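You operate a simulated robot arm through the tools that you are given. There is no shell and no other tool. Be economical: measure what you need, move in short steps, check, and stop when the job is done.

The job below is to be done with a simulated robot arm. You get a single attempt, and the scene is never put back.

TASK
Turn the red pocket to the white arrow, lock it and stand the red-banded sleeve in it.
Fine: the red lever frees and locks the four-colour turntable.
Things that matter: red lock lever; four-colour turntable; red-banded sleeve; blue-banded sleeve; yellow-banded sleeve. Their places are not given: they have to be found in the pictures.

The check looks at the end state, three seconds after you hand in, the way a careful person would. Anything else that was tipped, shoved, dropped, spilled or broken makes it a failure.

THE ROBOT
A 6-joint arm with a two-finger parallel gripper, fixed in place. Base frame: the origin is at the foot of the arm, x ahead of it, y to its left, z up. Units: mm, rad, N and s.
With the tool pointing down near the work surface it reaches from about 180 to 640 mm from the base axis. Its first joint turns from -1.152 to 1.152 rad. Payload 2.7 kg.
The TCP is the grasp point between the finger pads, 23 mm short of the fingertips. In the tool frame z runs along the fingers and y along their closing line. Largest opening 94 mm; finger width 38, thickness 10; the body of the gripper, 54 by 96 mm, starts 39 mm behind the TCP.
Orientation is told as [roll, pitch, yaw] about the base's x, y, z axes, in that order, counted from this pose: with the fingers straight down and closing along the base's y, the tool's x points along the base's -x, its y along +y and its z along -z.

THE INTERFACE
- The arm moves only by the tool arm_command. Its argument "plan" is a list of rows, each a list of 7 numbers: the shift along the tool's x, y, z in mm, then the turn, a rotation vector about the tool's x, y, z in rad, then the closure in counts, from 0 (fully open) to 255 (shut). In form: [[tx, ty, tz, wx, wy, wz, claw], ...]. A call has 1 to 12 rows; each row is the pose to reach, as a shift and turn from the pose commanded when the call began, along the tool's axes at that moment. Rows are played at 5 a second. More than 50 mm and 0.15 rad between two rows, or a gripper value outside its range, and nothing of the call is played. Where a pose cannot be reached the arm comes as near as it can. A force on the tool above 40 N (or 10 N above the force at the start of the call, whichever is more), or a blocked arm, ends the call early, and 0.2 s more pass. Each finger travels about 45 mm/s and halts on what it meets, pressing with about 42 N; the grip force reading is that of the motor and also rises with nothing between the fingers. The clock runs only during rows and for 0.2 s after the last one: add rows that repeat a pose to give the fingers time. The reply holds the time, the measured pose of the TCP, the force on the tool along the base axes, the opening and the grip force, in the units named above and with some noise, and new pictures: "show" is both (left out), scene, wrist or none.
- Cameras (640 x 400 px; columns grow to the right, rows downward): "scene" is fixed at [93.9, -462.8, 1393.4]; the picture's right is [0.44, -0.90, 0.00], its down [-0.61, -0.30, -0.73] and it looks along [0.66, 0.32, -0.68] (base axes); focal length 344 px, centre (320, 200). "wrist" rides on the gripper at [-39, 0, -44] in the tool frame; the picture's right is [0.00, -1.00, 0.00], its down [0.97, 0.00, -0.24] and it looks along [0.24, 0.00, 0.97] (tool axes); focal length 218 px, centre (320, 200).
- locate(camera, pixels): there is no depth. For up to 12 entries [column, row, z] of the newest picture of that camera ("zoom" is the newest enlarged one), the place [x, y] in the base frame at which the ray of that pixel passes the height z, good to about 2 mm. It takes no simulated time.
- close_up(camera, box): a new picture of the part [left, top, right, bottom] of that camera's present view, enlarged. It takes no simulated time.
- finish_job(): hands the job in; it is judged then, once.

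Go step by step. Measure first, check grasps and placings, and put right what went wrong. The budget is 80 turns and 120 pictures, counting those below and the enlarged ones. Unless the task says otherwise, let go and move clear before handing in, and close with one line.

The tools are called after ">>>" as name(argument=value, ...) on one line, values as JSON. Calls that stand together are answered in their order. arm_command: Moves the arm, as the interface text tells. Its arguments: {"type":"object","properties":{"plan":{"type":"array","items":{"type":"array","items":{"type":"number"}}},"show":{"type":"string","enum":["both","scene","wrist","none"]}},"required":["plan"]} The other tools are called the same way: locate (camera, pixels) gives the place at which the rays of pixels pass given heights; close_up (camera, box) takes an enlarged picture of a part of a camera's view; finish_job () hands the job in.

At the start:

```text
t: 0.0
ee_pos: [367.4, -314.2, 1147.8]
orientation: [0.0, -0.002, -0.002]
ft_force: [0.5, 0.0, 0.0]
finger_gap: 94.0
finger_force: 0.1
```

scene: 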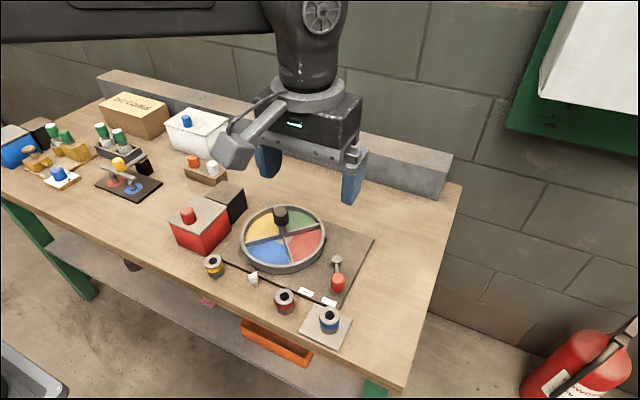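
wrist: 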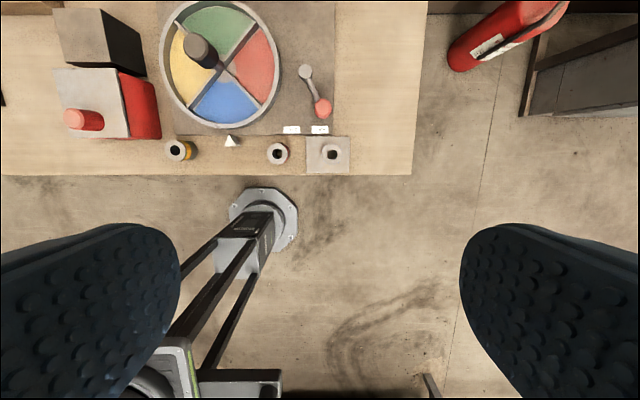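

The turntable is around scene (283,238), the red lever at (337,275), and the sleeves at (214,265), (285,300) and (329,318). I'll enlarge both views first.

>>> close_up(camera="scene", box=[190, 180, 390, 350])

>>> close_up(camera="wrist", box=[130, 0, 370, 180])

>>> locate(camera="wrist", pixels=[[220, 64, 790], [231, 141, 755], [305, 72, 790], [322, 108, 790], [178, 150, 790], [277, 153, 790], [331, 153, 790], [200, 50, 830], [291, 130, 752], [319, 130, 752]])

```text
2.35 times, centred on (290, 265) of scene
```

zoom: 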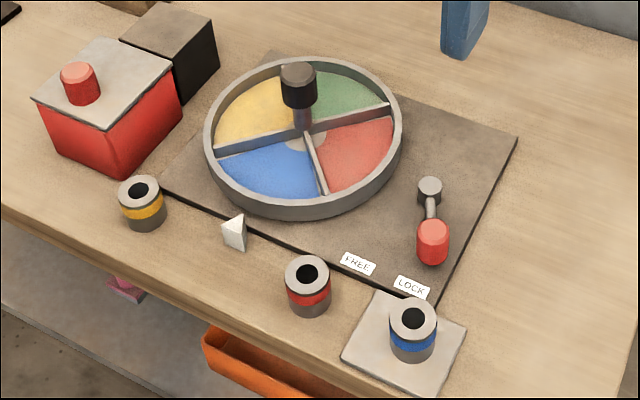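

```text
2.22 times, centred on (250, 90) of wrist
```

zoom: 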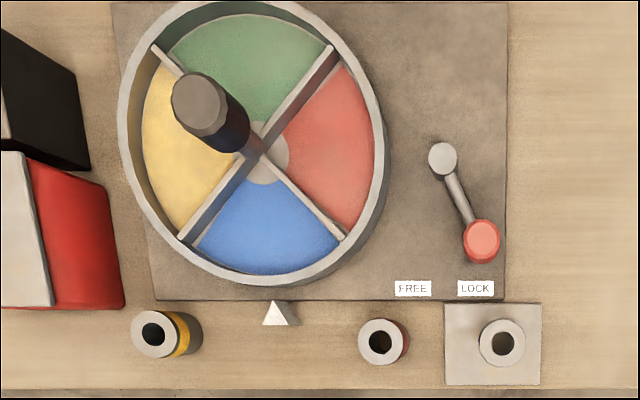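

```text
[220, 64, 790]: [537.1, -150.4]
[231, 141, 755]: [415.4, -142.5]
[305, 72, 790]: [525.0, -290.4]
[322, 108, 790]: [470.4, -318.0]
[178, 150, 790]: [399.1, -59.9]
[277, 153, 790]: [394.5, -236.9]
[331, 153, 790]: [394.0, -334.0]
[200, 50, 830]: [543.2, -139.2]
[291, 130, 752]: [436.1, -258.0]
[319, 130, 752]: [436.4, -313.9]
```

The lever is at LOCK (knob near 470,-318), blue faces the arrow, and red is on the -y side. I'll move above the area for a better measurement.

>>> arm_command(plan=[[-38, 31, 9, 0, 0, 0, 0], [-76, 62, 18, 0, 0, 0, 0], [-113, 94, 28, 0, 0, 0, 0], [-113, 94, 28, 0, 0, 0, 0], [-113, 94, 28, 0, 0, 0, 0]])

```text
t: 1.2
ee_pos: [484.0, -221.0, 1119.8]
orientation: [0.001, 0.0, -0.004]
ft_force: [-0.4, 0.3, -0.3]
finger_gap: 94.0
finger_force: 0.1
```

scene: 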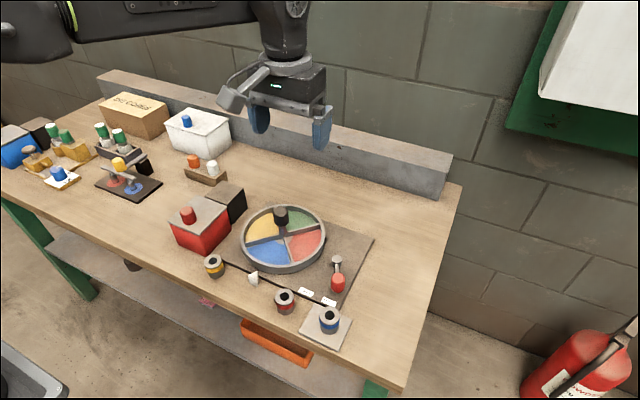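
wrist: 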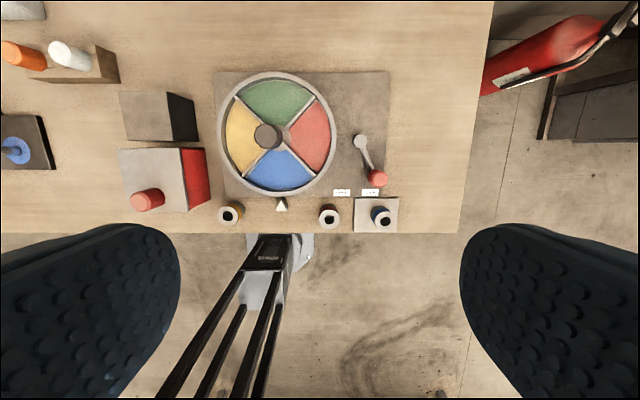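

>>> close_up(camera="wrist", box=[200, 60, 424, 240])

>>> locate(camera="wrist", pixels=[[278, 132, 780], [281, 205, 760], [362, 142, 780], [378, 178, 780], [378, 178, 800], [329, 218, 790], [268, 136, 830], [268, 136, 850], [268, 136, 870], [229, 216, 790], [385, 219, 790]])

>>> locate(camera="scene", pixels=[[281, 211, 830], [281, 211, 850], [281, 211, 870], [338, 275, 780], [338, 275, 800], [338, 275, 820], [337, 259, 780], [285, 295, 770], [285, 295, 790], [329, 313, 790], [214, 260, 790]])

```text
2.22 times, centred on (312, 150) of wrist
```

zoom: 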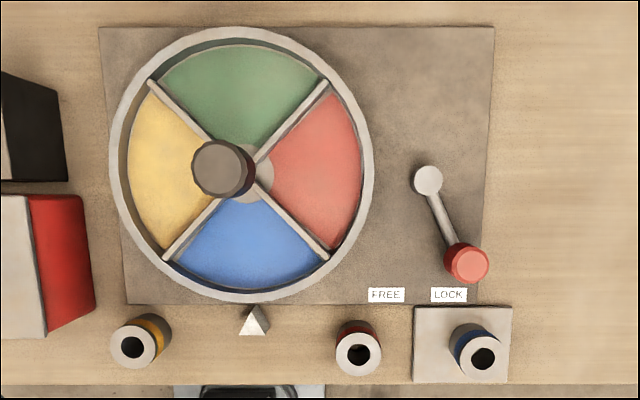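

```text
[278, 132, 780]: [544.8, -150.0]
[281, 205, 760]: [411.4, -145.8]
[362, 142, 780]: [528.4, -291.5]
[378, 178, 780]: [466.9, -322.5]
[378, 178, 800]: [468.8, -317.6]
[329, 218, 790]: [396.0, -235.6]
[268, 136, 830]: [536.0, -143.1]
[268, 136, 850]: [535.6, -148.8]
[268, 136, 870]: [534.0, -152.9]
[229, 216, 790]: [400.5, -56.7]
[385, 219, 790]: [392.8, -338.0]
```

```text
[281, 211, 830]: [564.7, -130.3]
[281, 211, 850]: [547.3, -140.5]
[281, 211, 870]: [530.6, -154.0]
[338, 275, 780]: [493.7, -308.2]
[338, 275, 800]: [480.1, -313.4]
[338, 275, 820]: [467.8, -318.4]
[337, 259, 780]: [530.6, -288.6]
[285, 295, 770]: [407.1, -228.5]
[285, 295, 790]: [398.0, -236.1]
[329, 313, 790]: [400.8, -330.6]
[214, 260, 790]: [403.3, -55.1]
```

Both views agree on the knob top at about (534,-152, 867) and the lever knob at about (472,-315, 812). I'll enlarge the lever and rim to get their heights.

>>> close_up(camera="scene", box=[270, 230, 370, 300])

>>> close_up(camera="scene", box=[230, 195, 330, 265])

```text
5.71 times, centred on (320, 265) of scene
```

zoom: 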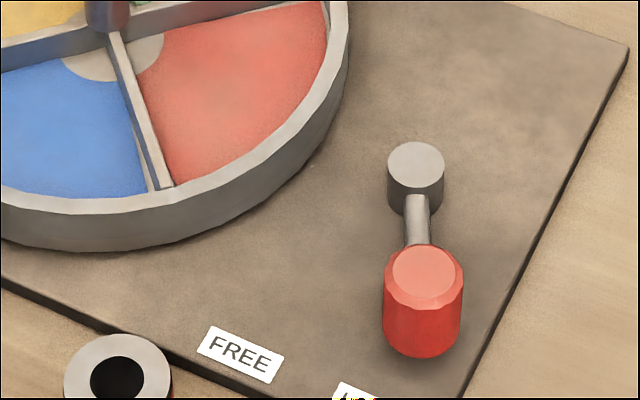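

```text
5.71 times, centred on (280, 230) of scene
```

zoom: 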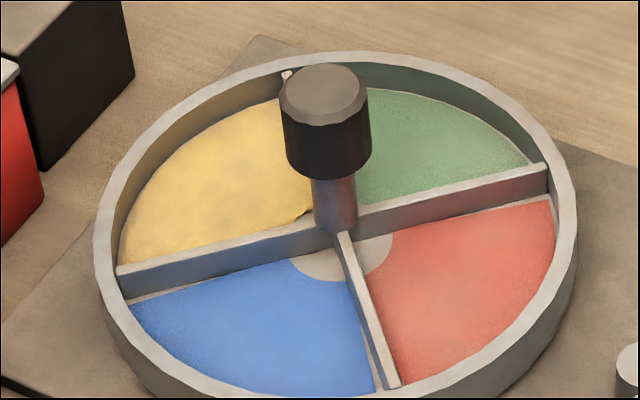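

The lever knob is about 31 mm across and stands at z≈780–812, and the rim top is at about 778. I'll move above the lever knob with the fingers part closed.

>>> arm_command(plan=[[4, -32, 30, 0, 0, 0, 60], [8, -64, 60, 0, 0, 0, 120], [12, -94, 90, 0, 0, 0, 125], [12, -94, 135, 0, 0, 0, 125], [12, -94, 180, 0, 0, 0, 125], [12, -94, 225, 0, 0, 0, 125], [12, -94, 225, 0, 0, 0, 125], [12, -94, 225, 0, 0, 0, 125]])

```text
t: 3.0
ee_pos: [469.7, -313.5, 892.8]
orientation: [-0.001, -0.001, -0.002]
ft_force: [-0.3, -0.5, 0.8]
finger_gap: 48.0
finger_force: 0.1
```

scene: 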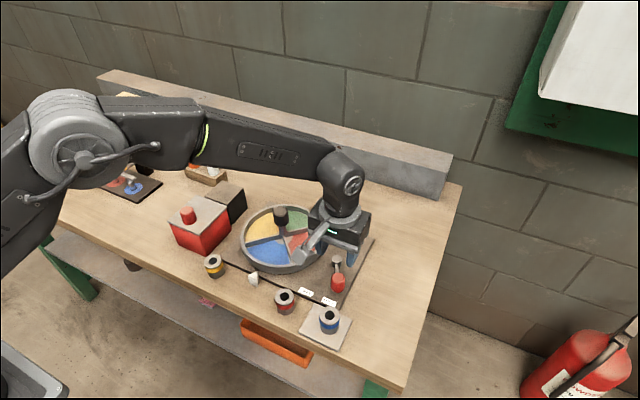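
wrist: 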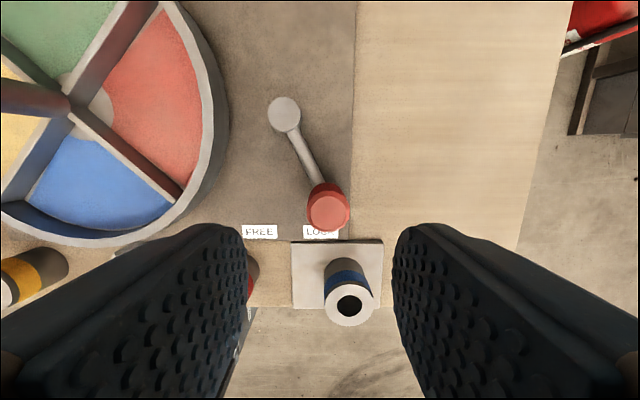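

>>> locate(camera="wrist", pixels=[[328, 210, 812], [308, 208, 805], [349, 208, 805], [284, 112, 790], [225, 140, 778], [349, 305, 790], [259, 231, 756], [75, 105, 775]])

```text
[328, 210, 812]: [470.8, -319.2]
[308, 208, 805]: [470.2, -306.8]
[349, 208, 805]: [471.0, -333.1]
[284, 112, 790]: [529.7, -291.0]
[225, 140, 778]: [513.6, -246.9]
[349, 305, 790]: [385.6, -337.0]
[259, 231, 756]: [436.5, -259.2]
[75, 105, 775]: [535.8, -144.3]
```

The knob is centred at about (471,-319), 27 mm across, so I'll shift -5 in y and go down to straddle it at TCP z≈808.

>>> arm_command(plan=[[0, -5, 40, 0, 0, 0, 125], [0, -5, 75, 0, 0, 0, 125], [0, -5, 85, 0, 0, 0, 125], [0, -5, 85, 0, 0, 0, 140], [0, -5, 85, 0, 0, 0, 140]])

```text
t: 4.2
ee_pos: [468.4, -319.5, 809.0]
orientation: [0.001, 0.0, -0.001]
ft_force: [-0.2, 0.0, 0.0]
finger_gap: 42.4
finger_force: 0.0
```

scene: 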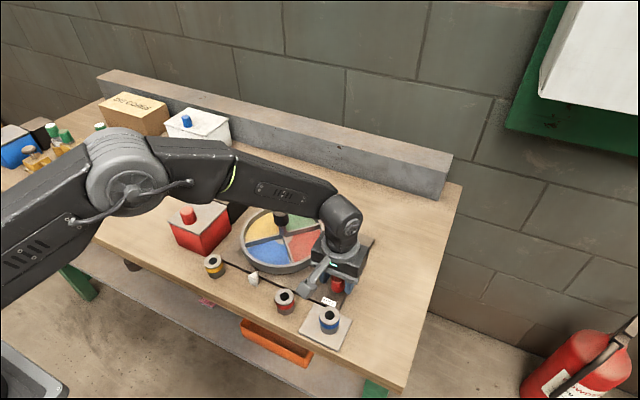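
wrist: 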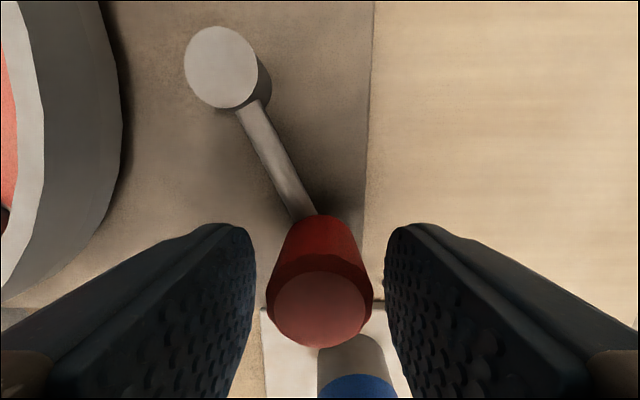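

The knob sits between the fingers. I'll push it along +y toward FREE.

>>> arm_command(plan=[[1, 8, 0, 0, 0, 0, 140], [2, 16, 0, 0, 0, 0, 140], [3, 24, 0, 0, 0, 0, 140], [4, 32, 0, 0, 0, 0, 140], [3, 40, 0, 0, 0, 0, 140], [2, 48, 0, 0, 0, 0, 140], [1, 56, 0, 0, 0, 0, 140], [0, 62, 0, 0, 0, 0, 140], [0, 66, 0, 0, 0, 0, 140]])

```text
t: 6.2
ee_pos: [467.3, -259.4, 809.1]
orientation: [-0.004, 0.0, -0.004]
ft_force: [-13.4, -31.9, 2.9]
finger_gap: 34.7
finger_force: 0.1
```

scene: 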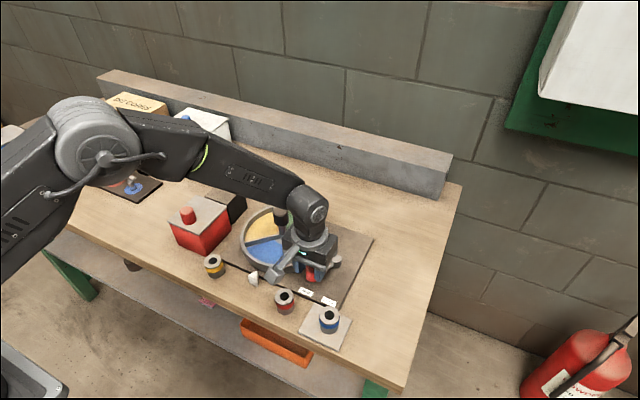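
wrist: 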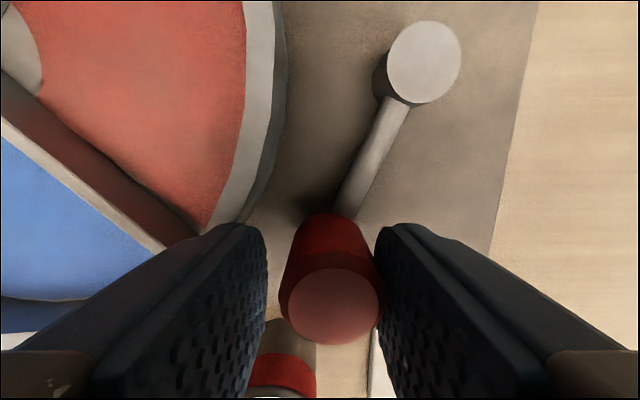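

The lever is against its FREE stop (about 32 N reaction). I'll ease back, lift clear, and look.

>>> arm_command(plan=[[0, -7, 0, 0, 0, 0, 125], [0, -7, 0, 0, 0, 0, 125], [0, -7, -40, 0, 0, 0, 125], [0, -7, -85, 0, 0, 0, 125], [0, -7, -130, 0, 0, 0, 125], [0, -7, -150, 0, 0, 0, 80], [0, -7, -150, 0, 0, 0, 80]])

```text
t: 7.8
ee_pos: [469.6, -260.8, 959.2]
orientation: [0.001, -0.001, 0.001]
ft_force: [-0.1, 0.9, 0.4]
finger_gap: 64.3
finger_force: 0.0
```

scene: 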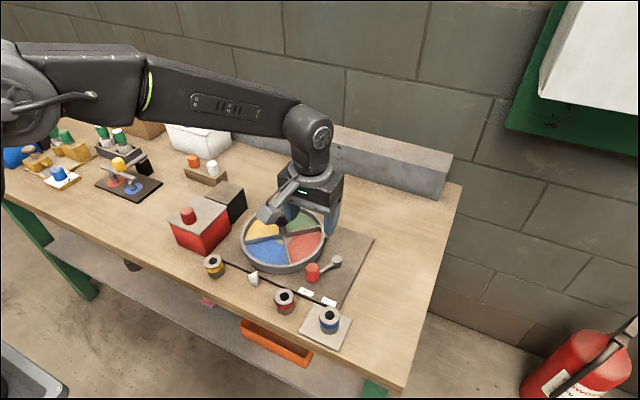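
wrist: 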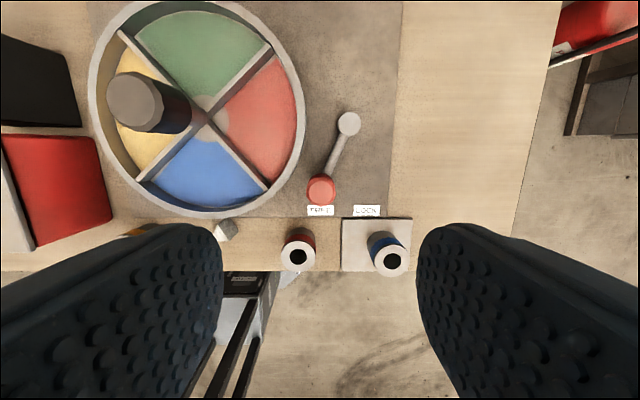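

The lever now points at FREE. Next I'll find the turntable centre, its divider ends and its knob.

>>> locate(camera="wrist", pixels=[[89, 110, 778], [304, 110, 778], [192, 2, 778], [200, 217, 778], [122, 33, 778], [270, 44, 778], [268, 187, 778], [140, 181, 778], [135, 102, 867], [227, 229, 775], [203, 117, 778]])

>>> close_up(camera="wrist", box=[70, 0, 410, 280])

```text
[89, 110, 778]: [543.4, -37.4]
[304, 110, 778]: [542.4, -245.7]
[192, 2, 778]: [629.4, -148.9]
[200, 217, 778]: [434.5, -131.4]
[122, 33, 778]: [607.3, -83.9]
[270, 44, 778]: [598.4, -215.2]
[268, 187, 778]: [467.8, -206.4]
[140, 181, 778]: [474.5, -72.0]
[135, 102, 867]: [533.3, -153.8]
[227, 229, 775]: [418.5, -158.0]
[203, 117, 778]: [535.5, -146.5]
```

```text
1.43 times, centred on (240, 140) of wrist
```

zoom: 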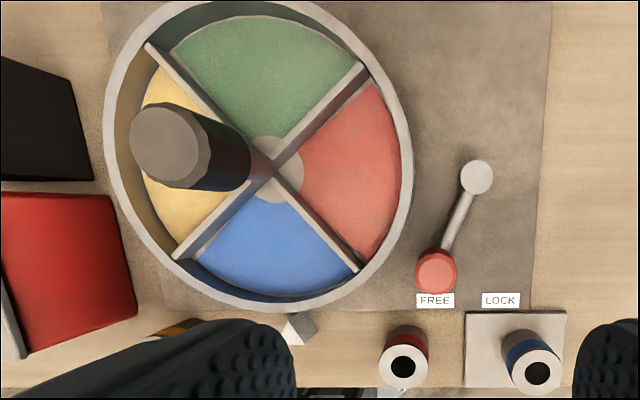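

The knob centre works out to about (534,-150). I'll move above it while yawing -45° so the 90° turn stays symmetric.

>>> arm_command(plan=[[-11, 18, 0, 0, 0, -0.131, 80], [-22, 37, 0, 0, 0, -0.262, 80], [-33, 55, 0, 0, 0, -0.393, 80], [-44, 74, 0, 0, 0, -0.524, 80], [-55, 92, 0, 0, 0, -0.655, 80], [-64, 110, 0, 0, 0, -0.785, 80], [-64, 110, 20, 0, 0, -0.785, 80], [-64, 110, 40, 0, 0, -0.785, 80], [-64, 110, 40, 0, 0, -0.785, 80]])

```text
t: 9.8
ee_pos: [532.8, -150.4, 919.0]
orientation: [0.001, 0.001, 0.784]
ft_force: [0.7, 0.0, 0.1]
finger_gap: 64.3
finger_force: 0.1
```

scene: 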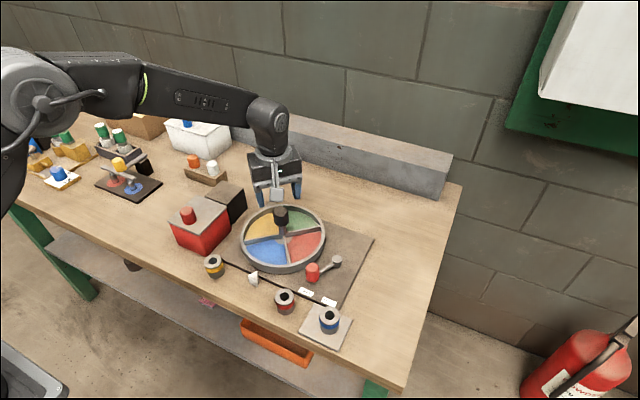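
wrist: 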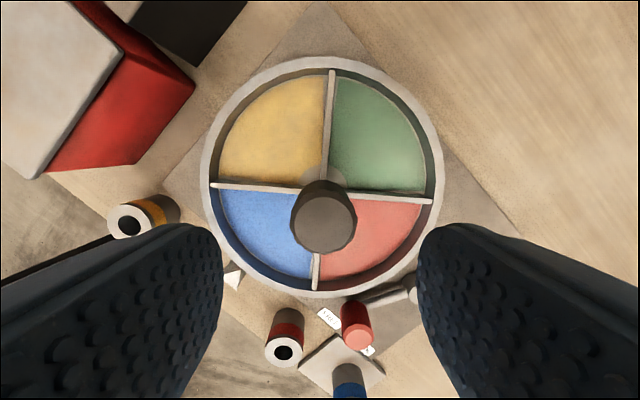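

>>> locate(camera="wrist", pixels=[[323, 218, 867], [290, 215, 860], [357, 215, 860], [323, 180, 867], [202, 180, 785], [442, 180, 785], [322, 59, 785], [318, 298, 785], [283, 352, 800], [129, 222, 800]])

```text
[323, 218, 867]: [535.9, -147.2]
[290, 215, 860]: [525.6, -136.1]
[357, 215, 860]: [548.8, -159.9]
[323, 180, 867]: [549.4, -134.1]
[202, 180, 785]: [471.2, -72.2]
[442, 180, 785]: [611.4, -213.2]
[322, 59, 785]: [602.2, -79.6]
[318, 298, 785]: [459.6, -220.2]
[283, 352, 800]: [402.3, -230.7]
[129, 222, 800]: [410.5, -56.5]
```

The knob is centred to within a few mm (323,218). I'll descend to z≈852 and close on it.

>>> arm_command(plan=[[-3, 0, 35, 0, 0, 0, 80], [-3, 0, 67, 0, 0, 0, 80], [-3, 0, 67, 0, 0, 0, 120], [-3, 0, 67, 0, 0, 0, 160], [-3, 0, 67, 0, 0, 0, 185], [-3, 0, 67, 0, 0, 0, 200], [-3, 0, 67, 0, 0, 0, 200]])

```text
t: 11.4
ee_pos: [535.2, -148.6, 851.6]
orientation: [-0.004, -0.001, 0.783]
ft_force: [24.9, -19.8, -8.7]
finger_gap: 33.8
finger_force: 45.2
```

scene: 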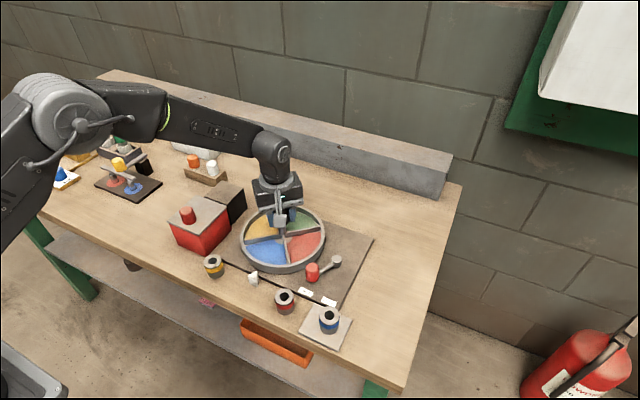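
wrist: 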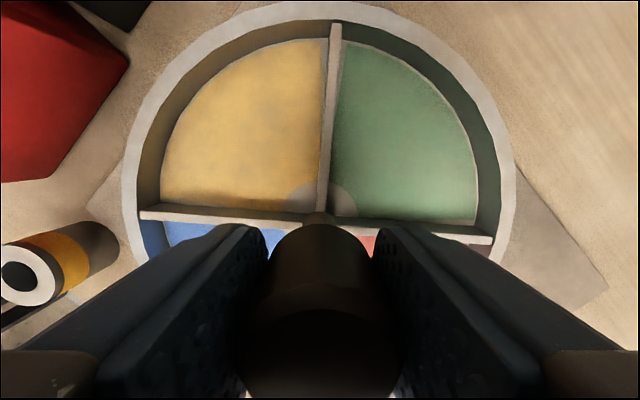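

It is gripped at 33.8 mm with a 32 N side load along tool -y, meaning a small offset. I'll shift slightly to relieve it.

>>> arm_command(plan=[[0, -0.6, 0, 0, 0, 0, 200], [0, -1.2, 0, 0, 0, 0, 200]], show="none")

```text
t: 12.0
ee_pos: [535.2, -148.1, 851.8]
orientation: [0.002, -0.001, 0.785]
ft_force: [10.2, -19.4, -3.4]
finger_gap: 33.8
finger_force: 45.0
```

>>> arm_command(plan=[[0, -1, 0, 0, 0, 0, 200], [0, -2, 0, 0, 0, 0, 200], [0, -2, 0, 0, 0, 0, 200]], show="none")

```text
t: 12.8
ee_pos: [536.7, -149.4, 852.3]
orientation: [0.005, 0.003, 0.786]
ft_force: [-9.2, 0.3, 2.6]
finger_gap: 33.9
finger_force: 44.9
```

The side load is relieved. Now I'll turn clockwise, starting with half the angle, and check.

>>> arm_command(plan=[[0, 0, 0, 0, 0, 0.1, 200], [0, 0, 0, 0, 0, 0.22, 200], [0, 0, 0, 0, 0, 0.34, 200], [0, 0, 0, 0, 0, 0.46, 200], [0, 0, 0, 0, 0, 0.58, 200], [0, 0, 0, 0, 0, 0.7, 200], [0, 0, 0, 0, 0, 0.785, 200], [0, 0, 0, 0, 0, 0.785, 200]])

```text
t: 14.6
ee_pos: [538.4, -150.5, 852.0]
orientation: [0.0, 0.004, -0.002]
ft_force: [-9.3, 16.1, -6.0]
finger_gap: 33.5
finger_force: 45.1
```

scene: 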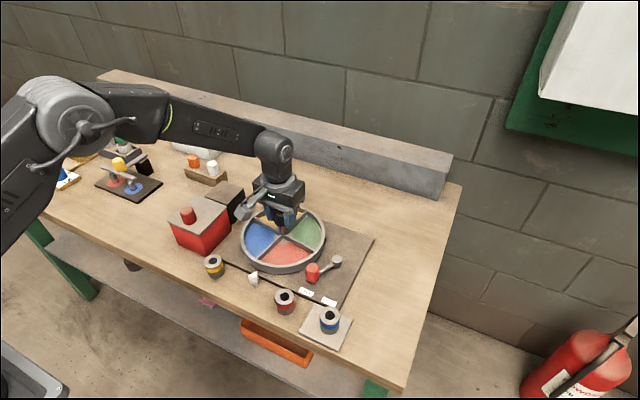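
wrist: 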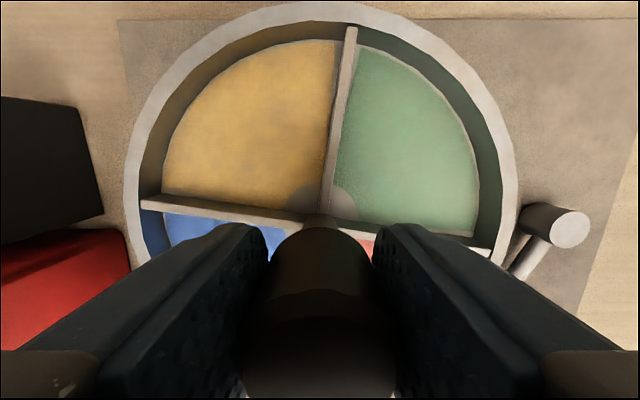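

It turns with the gripper: red is now mostly toward the arrow. I'll continue the second half.

>>> arm_command(plan=[[0, 0.8, 0, 0, 0, 0.1, 200], [0, 0.8, 0, 0, 0, 0.22, 200], [0, 0.8, 0, 0, 0, 0.34, 200], [0, 0.8, 0, 0, 0, 0.46, 200], [0, 0.8, 0, 0, 0, 0.58, 200], [0, 0.8, 0, 0, 0, 0.7, 200], [0, 0.8, 0, 0, 0, 0.76, 200], [0, 0.8, 0, 0, 0, 0.76, 200]])

```text
t: 16.4
ee_pos: [536.8, -153.3, 851.7]
orientation: [-0.002, -0.001, -0.764]
ft_force: [-14.7, -11.8, -10.8]
finger_gap: 33.6
finger_force: 44.6
```

scene: 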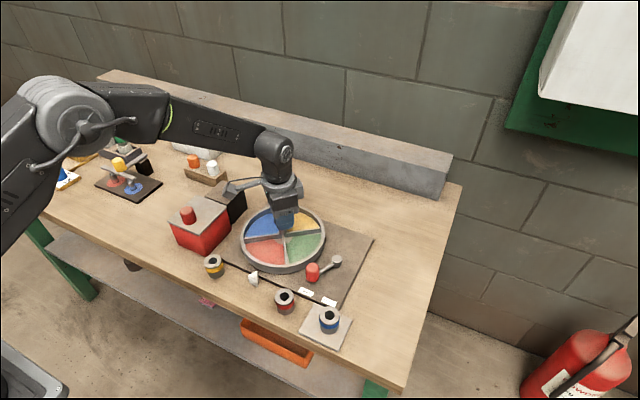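
wrist: 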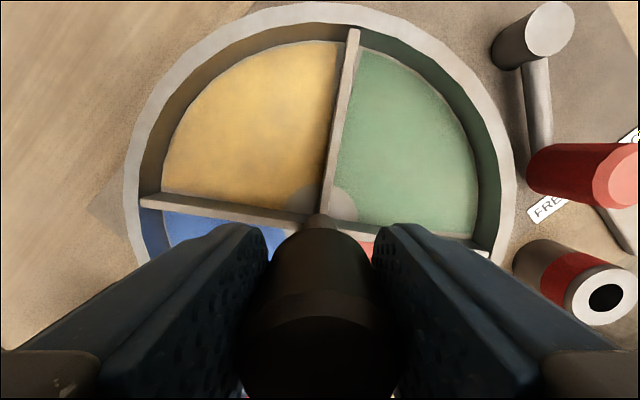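

Red appears to face the arrow. I'll release, lift straight up, and unwind the wrist to measure the angle from above.

>>> arm_command(plan=[[0, 0, 0, 0, 0, 0, 150], [0, 0, 0, 0, 0, 0, 100], [0, 0, 0, 0, 0, 0, 80], [0, 0, -45, 0, 0, 0, 80], [0, 0, -90, 0, 0, 0, 80], [0, 0, -135, 0, 0, -0.14, 80], [0, 0, -150, 0, 0, -0.28, 80], [0, 0, -150, 0, 0, -0.42, 80], [0, 0, -150, 0, 0, -0.56, 80], [0, 0, -150, 0, 0, -0.7, 80], [0, 0, -150, 0, 0, -0.764, 80], [0, 0, -150, 0, 0, -0.764, 80]])

>>> close_up(camera="scene", box=[190, 180, 390, 350])

```text
t: 19.0
ee_pos: [538.2, -150.6, 1003.9]
orientation: [0.001, 0.001, 0.006]
ft_force: [0.2, 0.4, -0.8]
finger_gap: 64.4
finger_force: 0.0
```

scene: 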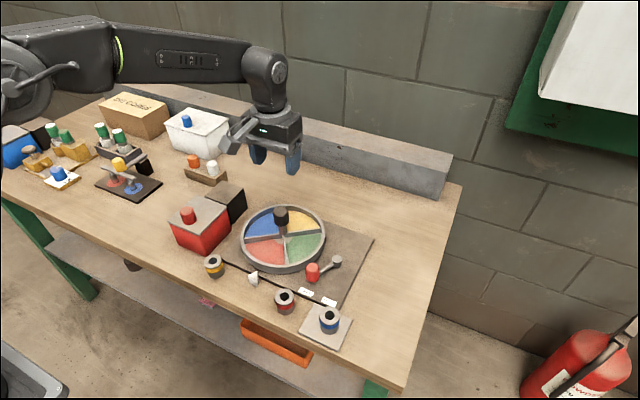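
wrist: 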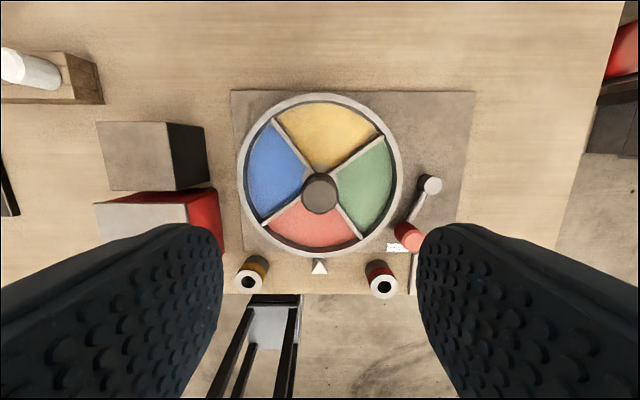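

```text
2.35 times, centred on (290, 265) of scene
```

zoom: 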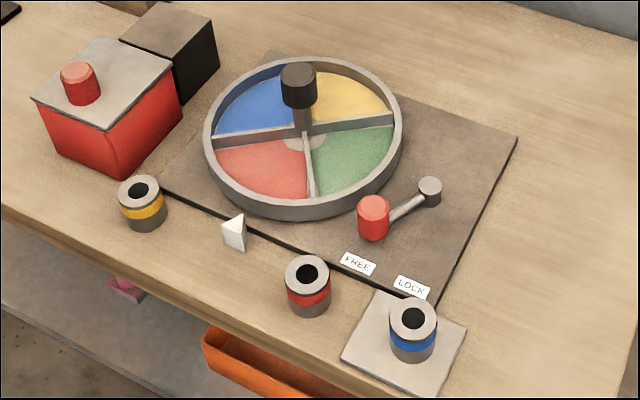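

The dividers sit slightly past the original alignment (left end now zoom (215,138) against (215,148) before). I'll measure the overshoot from above.

>>> close_up(camera="wrist", box=[225, 80, 417, 280])

```text
2.00 times, centred on (321, 180) of wrist
```

zoom: 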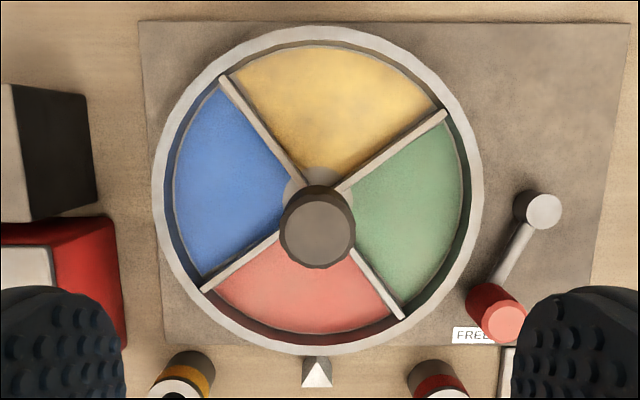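

>>> locate(camera="zoom", pixels=[[222, 79, 785], [445, 112, 785], [402, 317, 785], [205, 290, 785], [153, 190, 785], [481, 190, 785], [318, 27, 785], [318, 354, 785], [319, 362, 785], [318, 380, 755]])

```text
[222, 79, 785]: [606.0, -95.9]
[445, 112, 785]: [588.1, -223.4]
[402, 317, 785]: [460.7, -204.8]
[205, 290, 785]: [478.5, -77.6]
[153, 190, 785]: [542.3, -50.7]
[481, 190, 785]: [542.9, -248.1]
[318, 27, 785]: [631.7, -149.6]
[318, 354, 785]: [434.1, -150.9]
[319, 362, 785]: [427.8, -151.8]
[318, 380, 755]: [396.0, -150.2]
```

The dividers lie at 36.8° and -53.0°, so the table is about 8.2° too far clockwise. I'll regrip the knob and turn it back 0.143 rad.

>>> arm_command(plan=[[1, 1, 45, 0, 0, 0, 80], [2, 1.5, 90, 0, 0, 0, 80], [2, 1.5, 135, 0, 0, 0, 80], [2, 1.5, 152, 0, 0, 0, 80], [2, 1.5, 152, 0, 0, 0, 140], [2, 1.5, 152, 0, 0, 0, 200], [2, 1.5, 152, 0, 0, 0, 200], [2, 1.5, 152, 0, 0, -0.05, 200], [2, 1.5, 152, 0, 0, -0.1, 200], [2, 1.5, 152, 0, 0, -0.143, 200], [2, 1.5, 152, 0, 0, -0.143, 200]], show="wrist")

```text
t: 21.4
ee_pos: [535.9, -149.8, 851.3]
orientation: [0.001, 0.002, 0.147]
ft_force: [-6.9, -14.2, 3.5]
finger_gap: 33.5
finger_force: 45.8
```

wrist: 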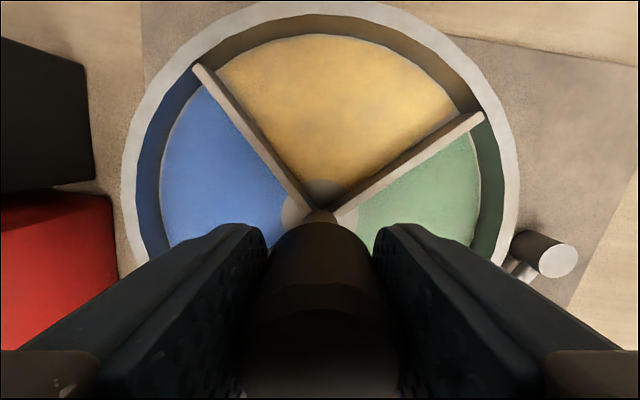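

>>> locate(camera="wrist", pixels=[[197, 68, 785], [482, 117, 785], [308, 207, 785], [342, 215, 785]])

```text
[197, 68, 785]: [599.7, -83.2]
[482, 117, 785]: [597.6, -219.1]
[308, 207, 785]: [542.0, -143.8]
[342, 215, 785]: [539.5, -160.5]
```

The dividers are now at about 45° and -46°, within 1°. I'll release, lift, and remeasure.

>>> arm_command(plan=[[0, 0, 0, 0, 0, -0.012, 200], [0, 0, 0, 0, 0, -0.012, 160], [0, 0, 0, 0, 0, -0.012, 100], [0, 0, 0, 0, 0, -0.012, 80], [0, 0, -45, 0, 0, 0, 80], [0, 0, -90, 0, 0, 0.14, 80], [0, 0, -135, 0, 0, 0.143, 80], [0, 0, -152, 0, 0, 0.143, 80], [0, 0, -152, 0, 0, 0.143, 80]], show="wrist")

>>> close_up(camera="wrist", box=[225, 80, 417, 280])

```text
t: 23.4
ee_pos: [535.2, -149.4, 1003.0]
orientation: [0.0, 0.0, 0.004]
ft_force: [0.2, 0.5, -0.4]
finger_gap: 64.4
finger_force: 0.1
```

wrist: 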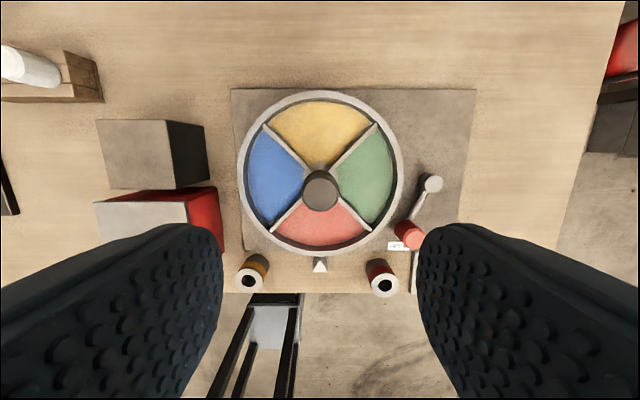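

```text
2.00 times, centred on (321, 180) of wrist
```

zoom: 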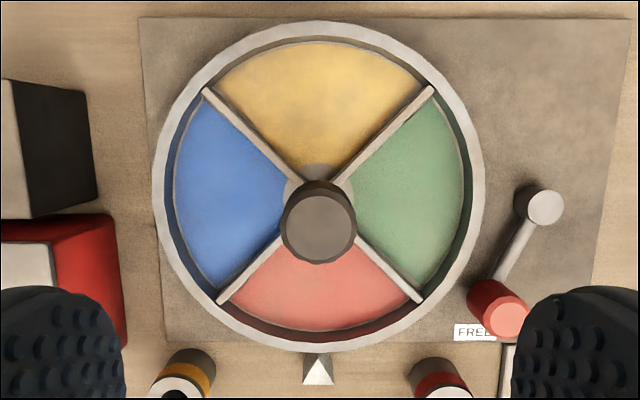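

The dividers are symmetric (zoom ends (204,89)/(431,88) and (219,301)/(420,299)), so red faces the arrow. Next I'll go above the lever knob to push it back to LOCK.

>>> arm_command(plan=[[18, -28, 0, 0, 0, 0, 100], [36, -57, 0, 0, 0, 0, 146], [55, -86, 20, 0, 0, 0, 146], [73, -114, 50, 0, 0, 0, 146], [73, -114, 90, 0, 0, 0, 146], [73, -114, 110, 0, 0, 0, 146], [73, -114, 110, 0, 0, 0, 146]], show="wrist")

```text
t: 25.0
ee_pos: [463.8, -263.4, 892.8]
orientation: [0.001, -0.001, 0.004]
ft_force: [-0.1, -0.2, -0.3]
finger_gap: 40.1
finger_force: 0.0
```

wrist: 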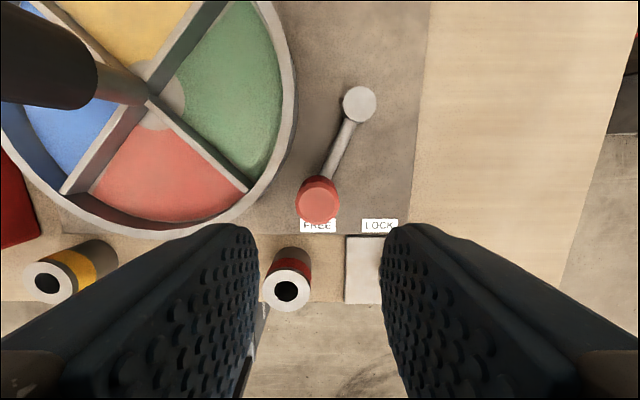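

>>> locate(camera="wrist", pixels=[[317, 202, 812], [297, 200, 805], [339, 200, 805], [295, 75, 785], [287, 140, 785], [250, 205, 785]])

```text
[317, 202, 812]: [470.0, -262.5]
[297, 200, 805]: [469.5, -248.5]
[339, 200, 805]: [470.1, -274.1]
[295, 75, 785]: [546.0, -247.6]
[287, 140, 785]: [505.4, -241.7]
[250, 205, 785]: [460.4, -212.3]
```

The knob is centred at (470,-262). I'll descend to z≈815 and push -y to LOCK.

>>> arm_command(plan=[[0, 1, 40, 0, 0, 0, 146], [0, 1, 70, 0, 0, 0, 146], [0, 1, 78, 0, 0, 0, 146], [0, -8, 78, 0, 0, 0, 146], [0, -18, 78, 0, 0, 0, 146], [0, -28, 78, 0, 0, 0, 146], [0, -38, 78, 0, 0, 0, 146], [0, -46, 78, 0, 0, 0, 146], [0, -54, 78, 0, 0, 0, 146], [0, -60, 78, 0, 0, 0, 146], [0, -64, 78, 0, 0, 0, 146], [0, -68, 78, 0, 0, 0, 146]], show="wrist")

```text
t: 27.6
ee_pos: [463.4, -329.3, 813.6]
orientation: [0.004, 0.001, 0.006]
ft_force: [-1.7, 13.4, 2.9]
finger_gap: 46.4
finger_force: 7.0
```

wrist: 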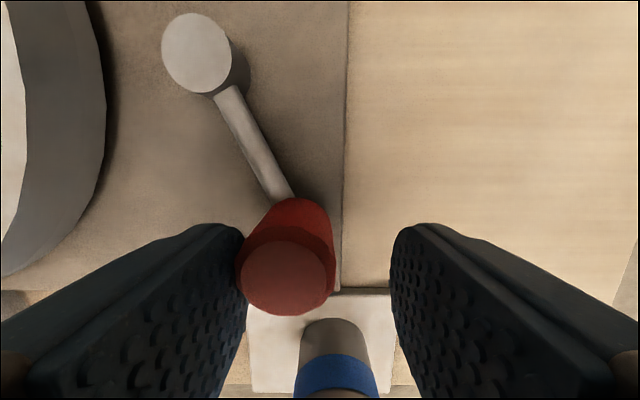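

The knob is at about y -320 against the stop, the same as its original LOCK position. I'll back off, lift, and look.

>>> arm_command(plan=[[0, 6, 0, 0, 0, 0, 130], [0, 8, 0, 0, 0, 0, 130], [0, 8, -45, 0, 0, 0, 130], [0, 8, -90, 0, 0, 0, 130], [0, 30, -130, 0, 0, 0, 130], [0, 60, -150, 0, 0, 0, 80], [0, 90, -160, 0, 0, 0, 80], [0, 90, -160, 0, 0, 0, 80]])

>>> close_up(camera="wrist", box=[90, 0, 430, 280])

>>> close_up(camera="scene", box=[190, 180, 390, 350])

```text
t: 29.4
ee_pos: [461.0, -241.7, 975.0]
orientation: [-0.001, 0.0, 0.004]
ft_force: [-0.4, 0.6, -0.6]
finger_gap: 64.5
finger_force: 0.1
```

scene: 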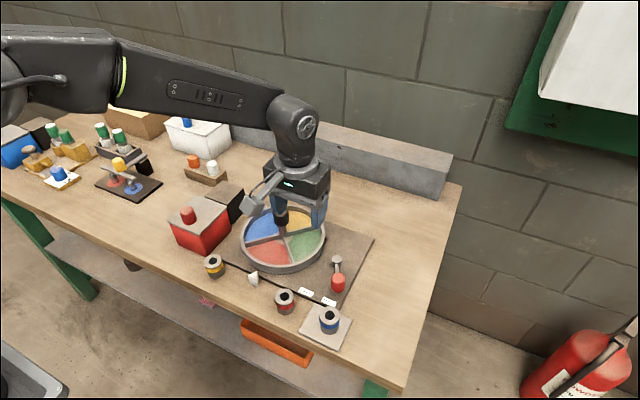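
wrist: 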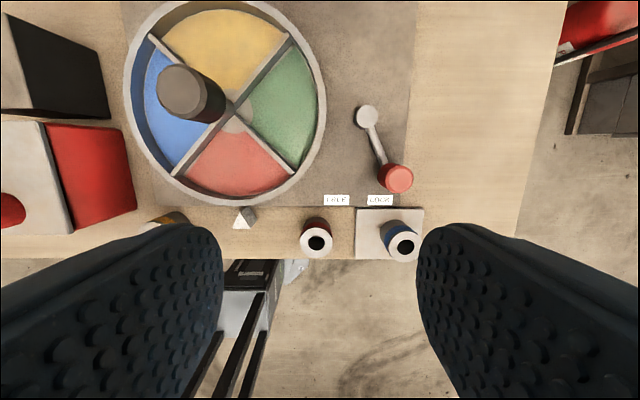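

```text
1.43 times, centred on (260, 140) of wrist
```

zoom: 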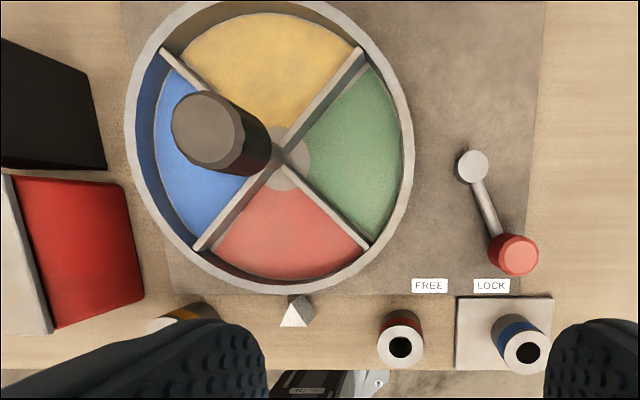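

```text
2.35 times, centred on (290, 265) of scene
```

zoom: 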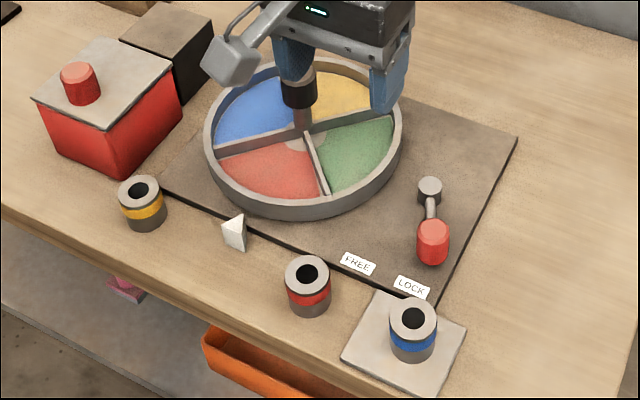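

The dividers have returned to their starting alignment with red at the arrow, and the lever is at LOCK. I'll move above the red-banded sleeve near (396,-236) and inspect the gripper's clearance.

>>> arm_command(plan=[[22, 2, 20, 0, 0, 0, 70], [44, 4, 40, 0, 0, 0, 70], [65, 6, 65, 0, 0, 0, 70], [65, 6, 90, 0, 0, 0, 70], [65, 6, 90, 0, 0, 0, 70]])

>>> close_up(camera="scene", box=[200, 180, 360, 320])

```text
t: 30.6
ee_pos: [396.5, -234.9, 884.1]
orientation: [0.0, 0.0, 0.003]
ft_force: [-0.6, 0.2, -0.1]
finger_gap: 68.2
finger_force: 0.0
```

scene: 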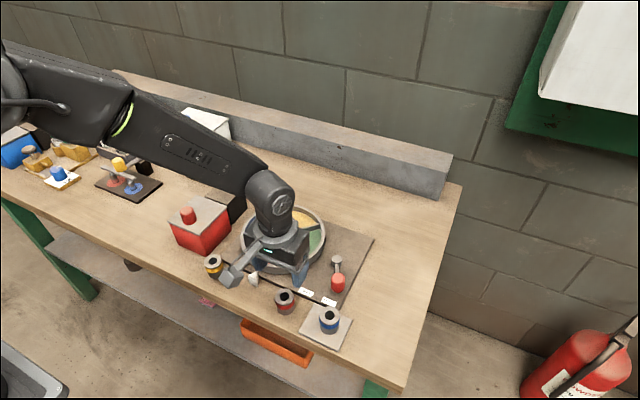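
wrist: 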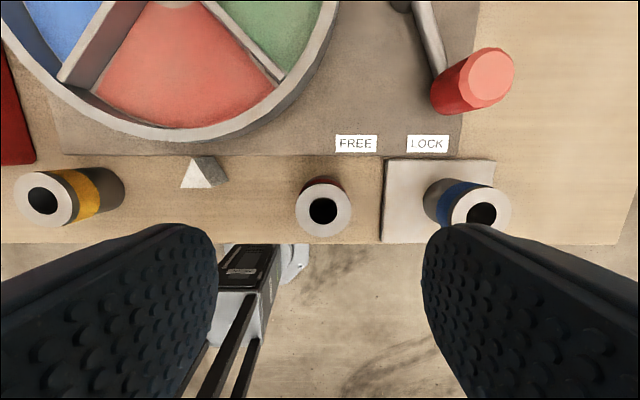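

```text
2.86 times, centred on (280, 250) of scene
```

zoom: 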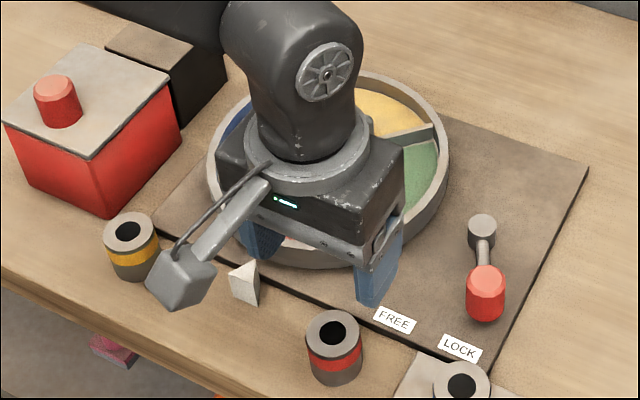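

>>> locate(camera="wrist", pixels=[[323, 210, 790], [295, 210, 790], [352, 210, 790], [323, 178, 752], [345, 143, 752], [120, 138, 785], [174, 125, 785], [180, 120, 765], [190, 170, 780]])

>>> locate(camera="scene", pixels=[[285, 295, 780], [285, 295, 785], [285, 295, 795], [285, 295, 800]])

```text
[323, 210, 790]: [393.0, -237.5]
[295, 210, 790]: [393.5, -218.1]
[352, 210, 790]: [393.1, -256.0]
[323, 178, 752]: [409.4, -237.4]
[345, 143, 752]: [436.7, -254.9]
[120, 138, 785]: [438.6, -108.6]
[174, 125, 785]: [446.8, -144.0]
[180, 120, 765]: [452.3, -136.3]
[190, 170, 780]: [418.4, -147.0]
```

```text
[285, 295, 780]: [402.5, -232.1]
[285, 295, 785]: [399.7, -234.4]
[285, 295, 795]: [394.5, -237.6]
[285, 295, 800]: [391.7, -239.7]
```

The sleeve is at (394,-238), 38 mm across, with its top at about 795. I'll descend to TCP z≈792 and close.

>>> arm_command(plan=[[2.5, -3, 45, 0, 0, 0, 70], [2.5, -3, 80, 0, 0, 0, 70], [2.5, -3, 92, 0, 0, 0, 70], [2.5, -3, 92, 0, 0, 0, 70], [2.5, -3, 92, 0, 0, 0, 110], [2.5, -3, 92, 0, 0, 0, 150], [2.5, -3, 92, 0, 0, 0, 180], [2.5, -3, 92, 0, 0, 0, 180]])

```text
t: 32.4
ee_pos: [395.9, -237.6, 794.2]
orientation: [0.0, 0.001, 0.004]
ft_force: [0.5, -0.5, 0.2]
finger_gap: 39.0
finger_force: 42.0
```

scene: 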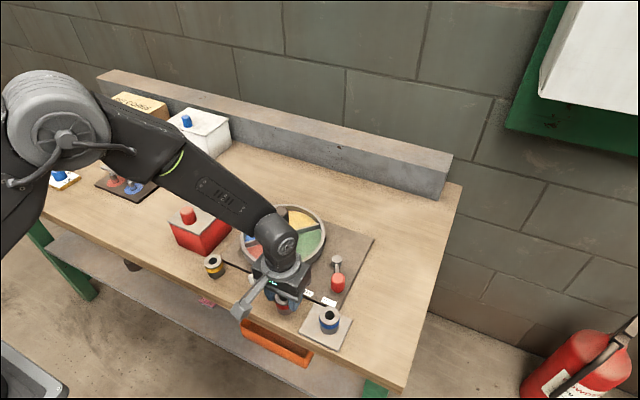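
wrist: 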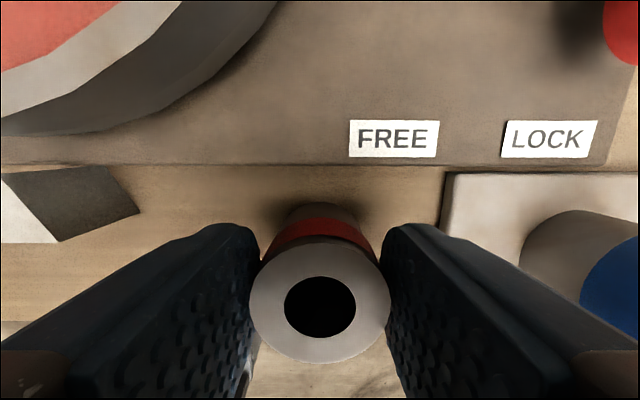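

The sleeve is held (gap 39.0, 42 N). I'll lift 95 mm and carry it above the red pocket near (469,-150), yawing the gripper to stay clear of the centre knob.

>>> arm_command(plan=[[0, 0, -30, 0, 0, 0, 180], [0, 0, -65, 0, 0, 0, 180], [0, 0, -95, 0, 0, 0, 180], [-10, 12, -95, 0, 0, -0.1, 180], [-25, 30, -95, 0, 0, -0.2, 180], [-42, 50, -95, 0, 0, -0.3, 180], [-58, 70, -95, 0, 0, -0.4, 180], [-68, 82, -95, 0, 0, -0.5, 180], [-73, 87.6, -95, 0, 0, -0.5, 180], [-73, 87.6, -95, 0, 0, -0.5, 180]])

>>> close_up(camera="scene", box=[200, 180, 360, 320])

```text
t: 34.6
ee_pos: [468.2, -150.2, 886.3]
orientation: [0.001, 0.001, 0.504]
ft_force: [-0.3, 0.5, -1.4]
finger_gap: 38.9
finger_force: 41.7
```

scene: 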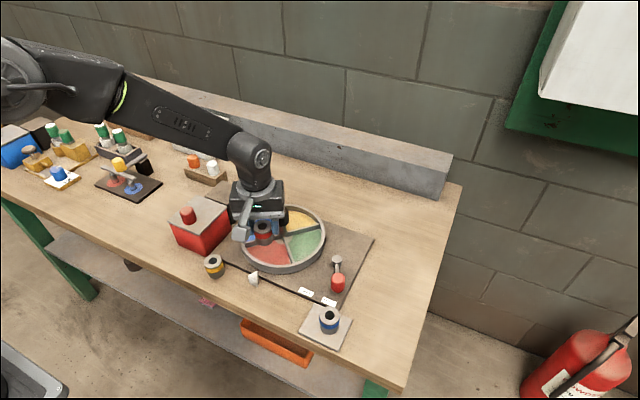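
wrist: 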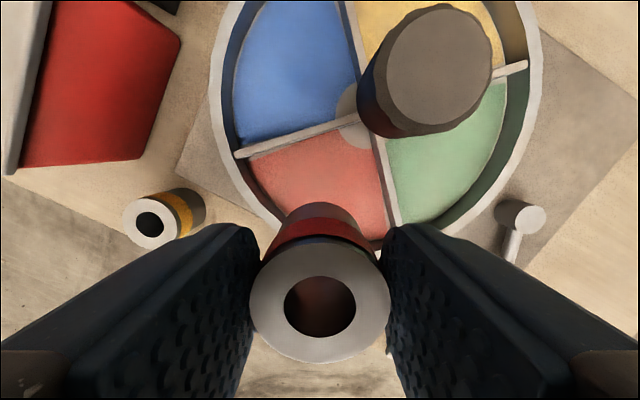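

```text
2.86 times, centred on (280, 250) of scene
```

zoom: 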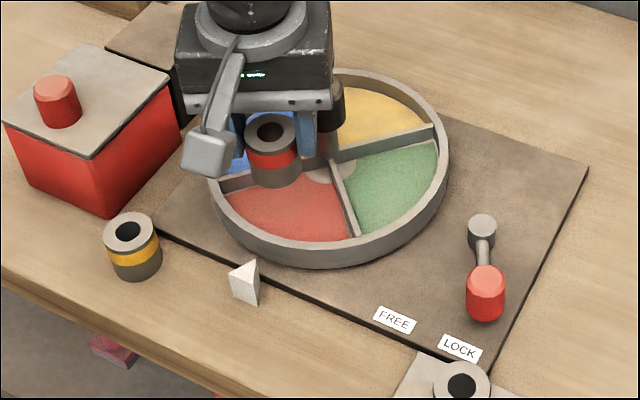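

>>> locate(camera="scene", pixels=[[240, 238, 850], [240, 238, 900], [240, 238, 930], [240, 238, 960], [240, 238, 1000], [262, 227, 888]])

```text
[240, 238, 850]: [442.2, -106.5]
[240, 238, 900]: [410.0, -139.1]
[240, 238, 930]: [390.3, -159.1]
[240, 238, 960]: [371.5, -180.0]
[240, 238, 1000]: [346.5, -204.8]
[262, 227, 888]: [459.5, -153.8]
```

The gripper's side box is at z≈940, well clear. I'll lower the sleeve into the pocket, slowly at the end.

>>> arm_command(plan=[[0, 0, 25, 0, 0, 0, 180], [0, 0, 45, 0, 0, 0, 180], [0, 0, 58, 0, 0, 0, 180], [0, 0, 62, 0, 0, 0, 180], [0, 0, 65, 0, 0, 0, 180], [0, 0, 67, 0, 0, 0, 180], [0, 0, 67, 0, 0, 0, 180]])

>>> close_up(camera="scene", box=[200, 180, 360, 320])

```text
t: 36.2
ee_pos: [469.3, -150.6, 820.1]
orientation: [0.0, -0.002, 0.502]
ft_force: [-3.4, -0.8, 8.0]
finger_gap: 39.3
finger_force: 42.5
```

scene: 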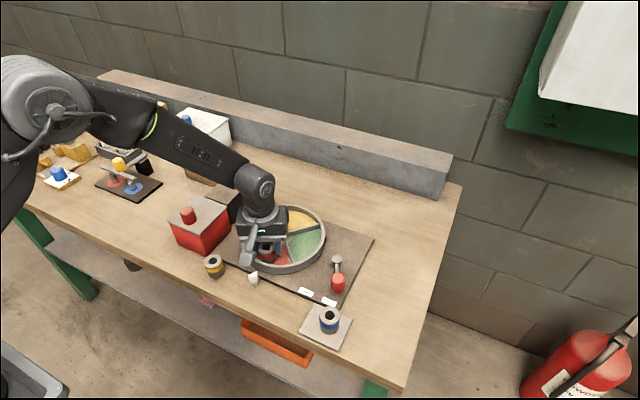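
wrist: 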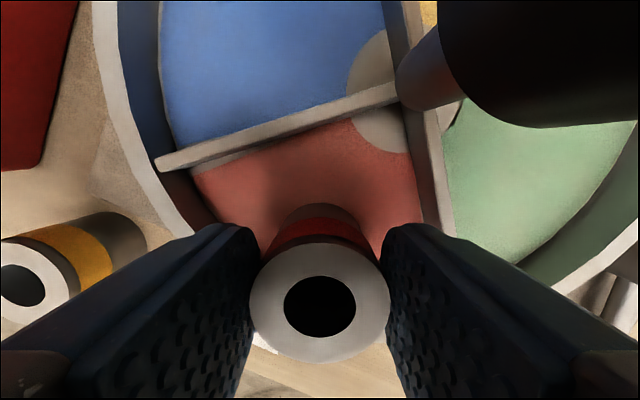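

```text
2.86 times, centred on (280, 250) of scene
```

zoom: 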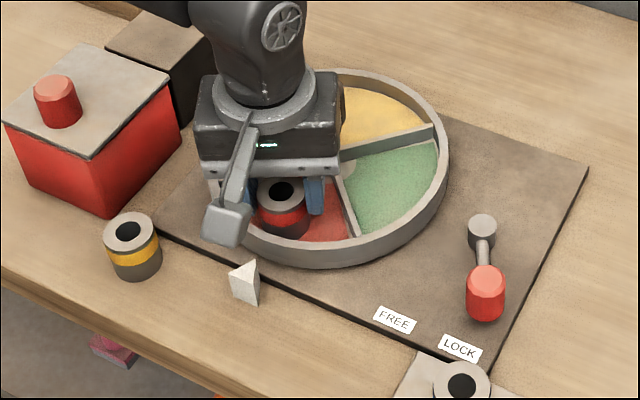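

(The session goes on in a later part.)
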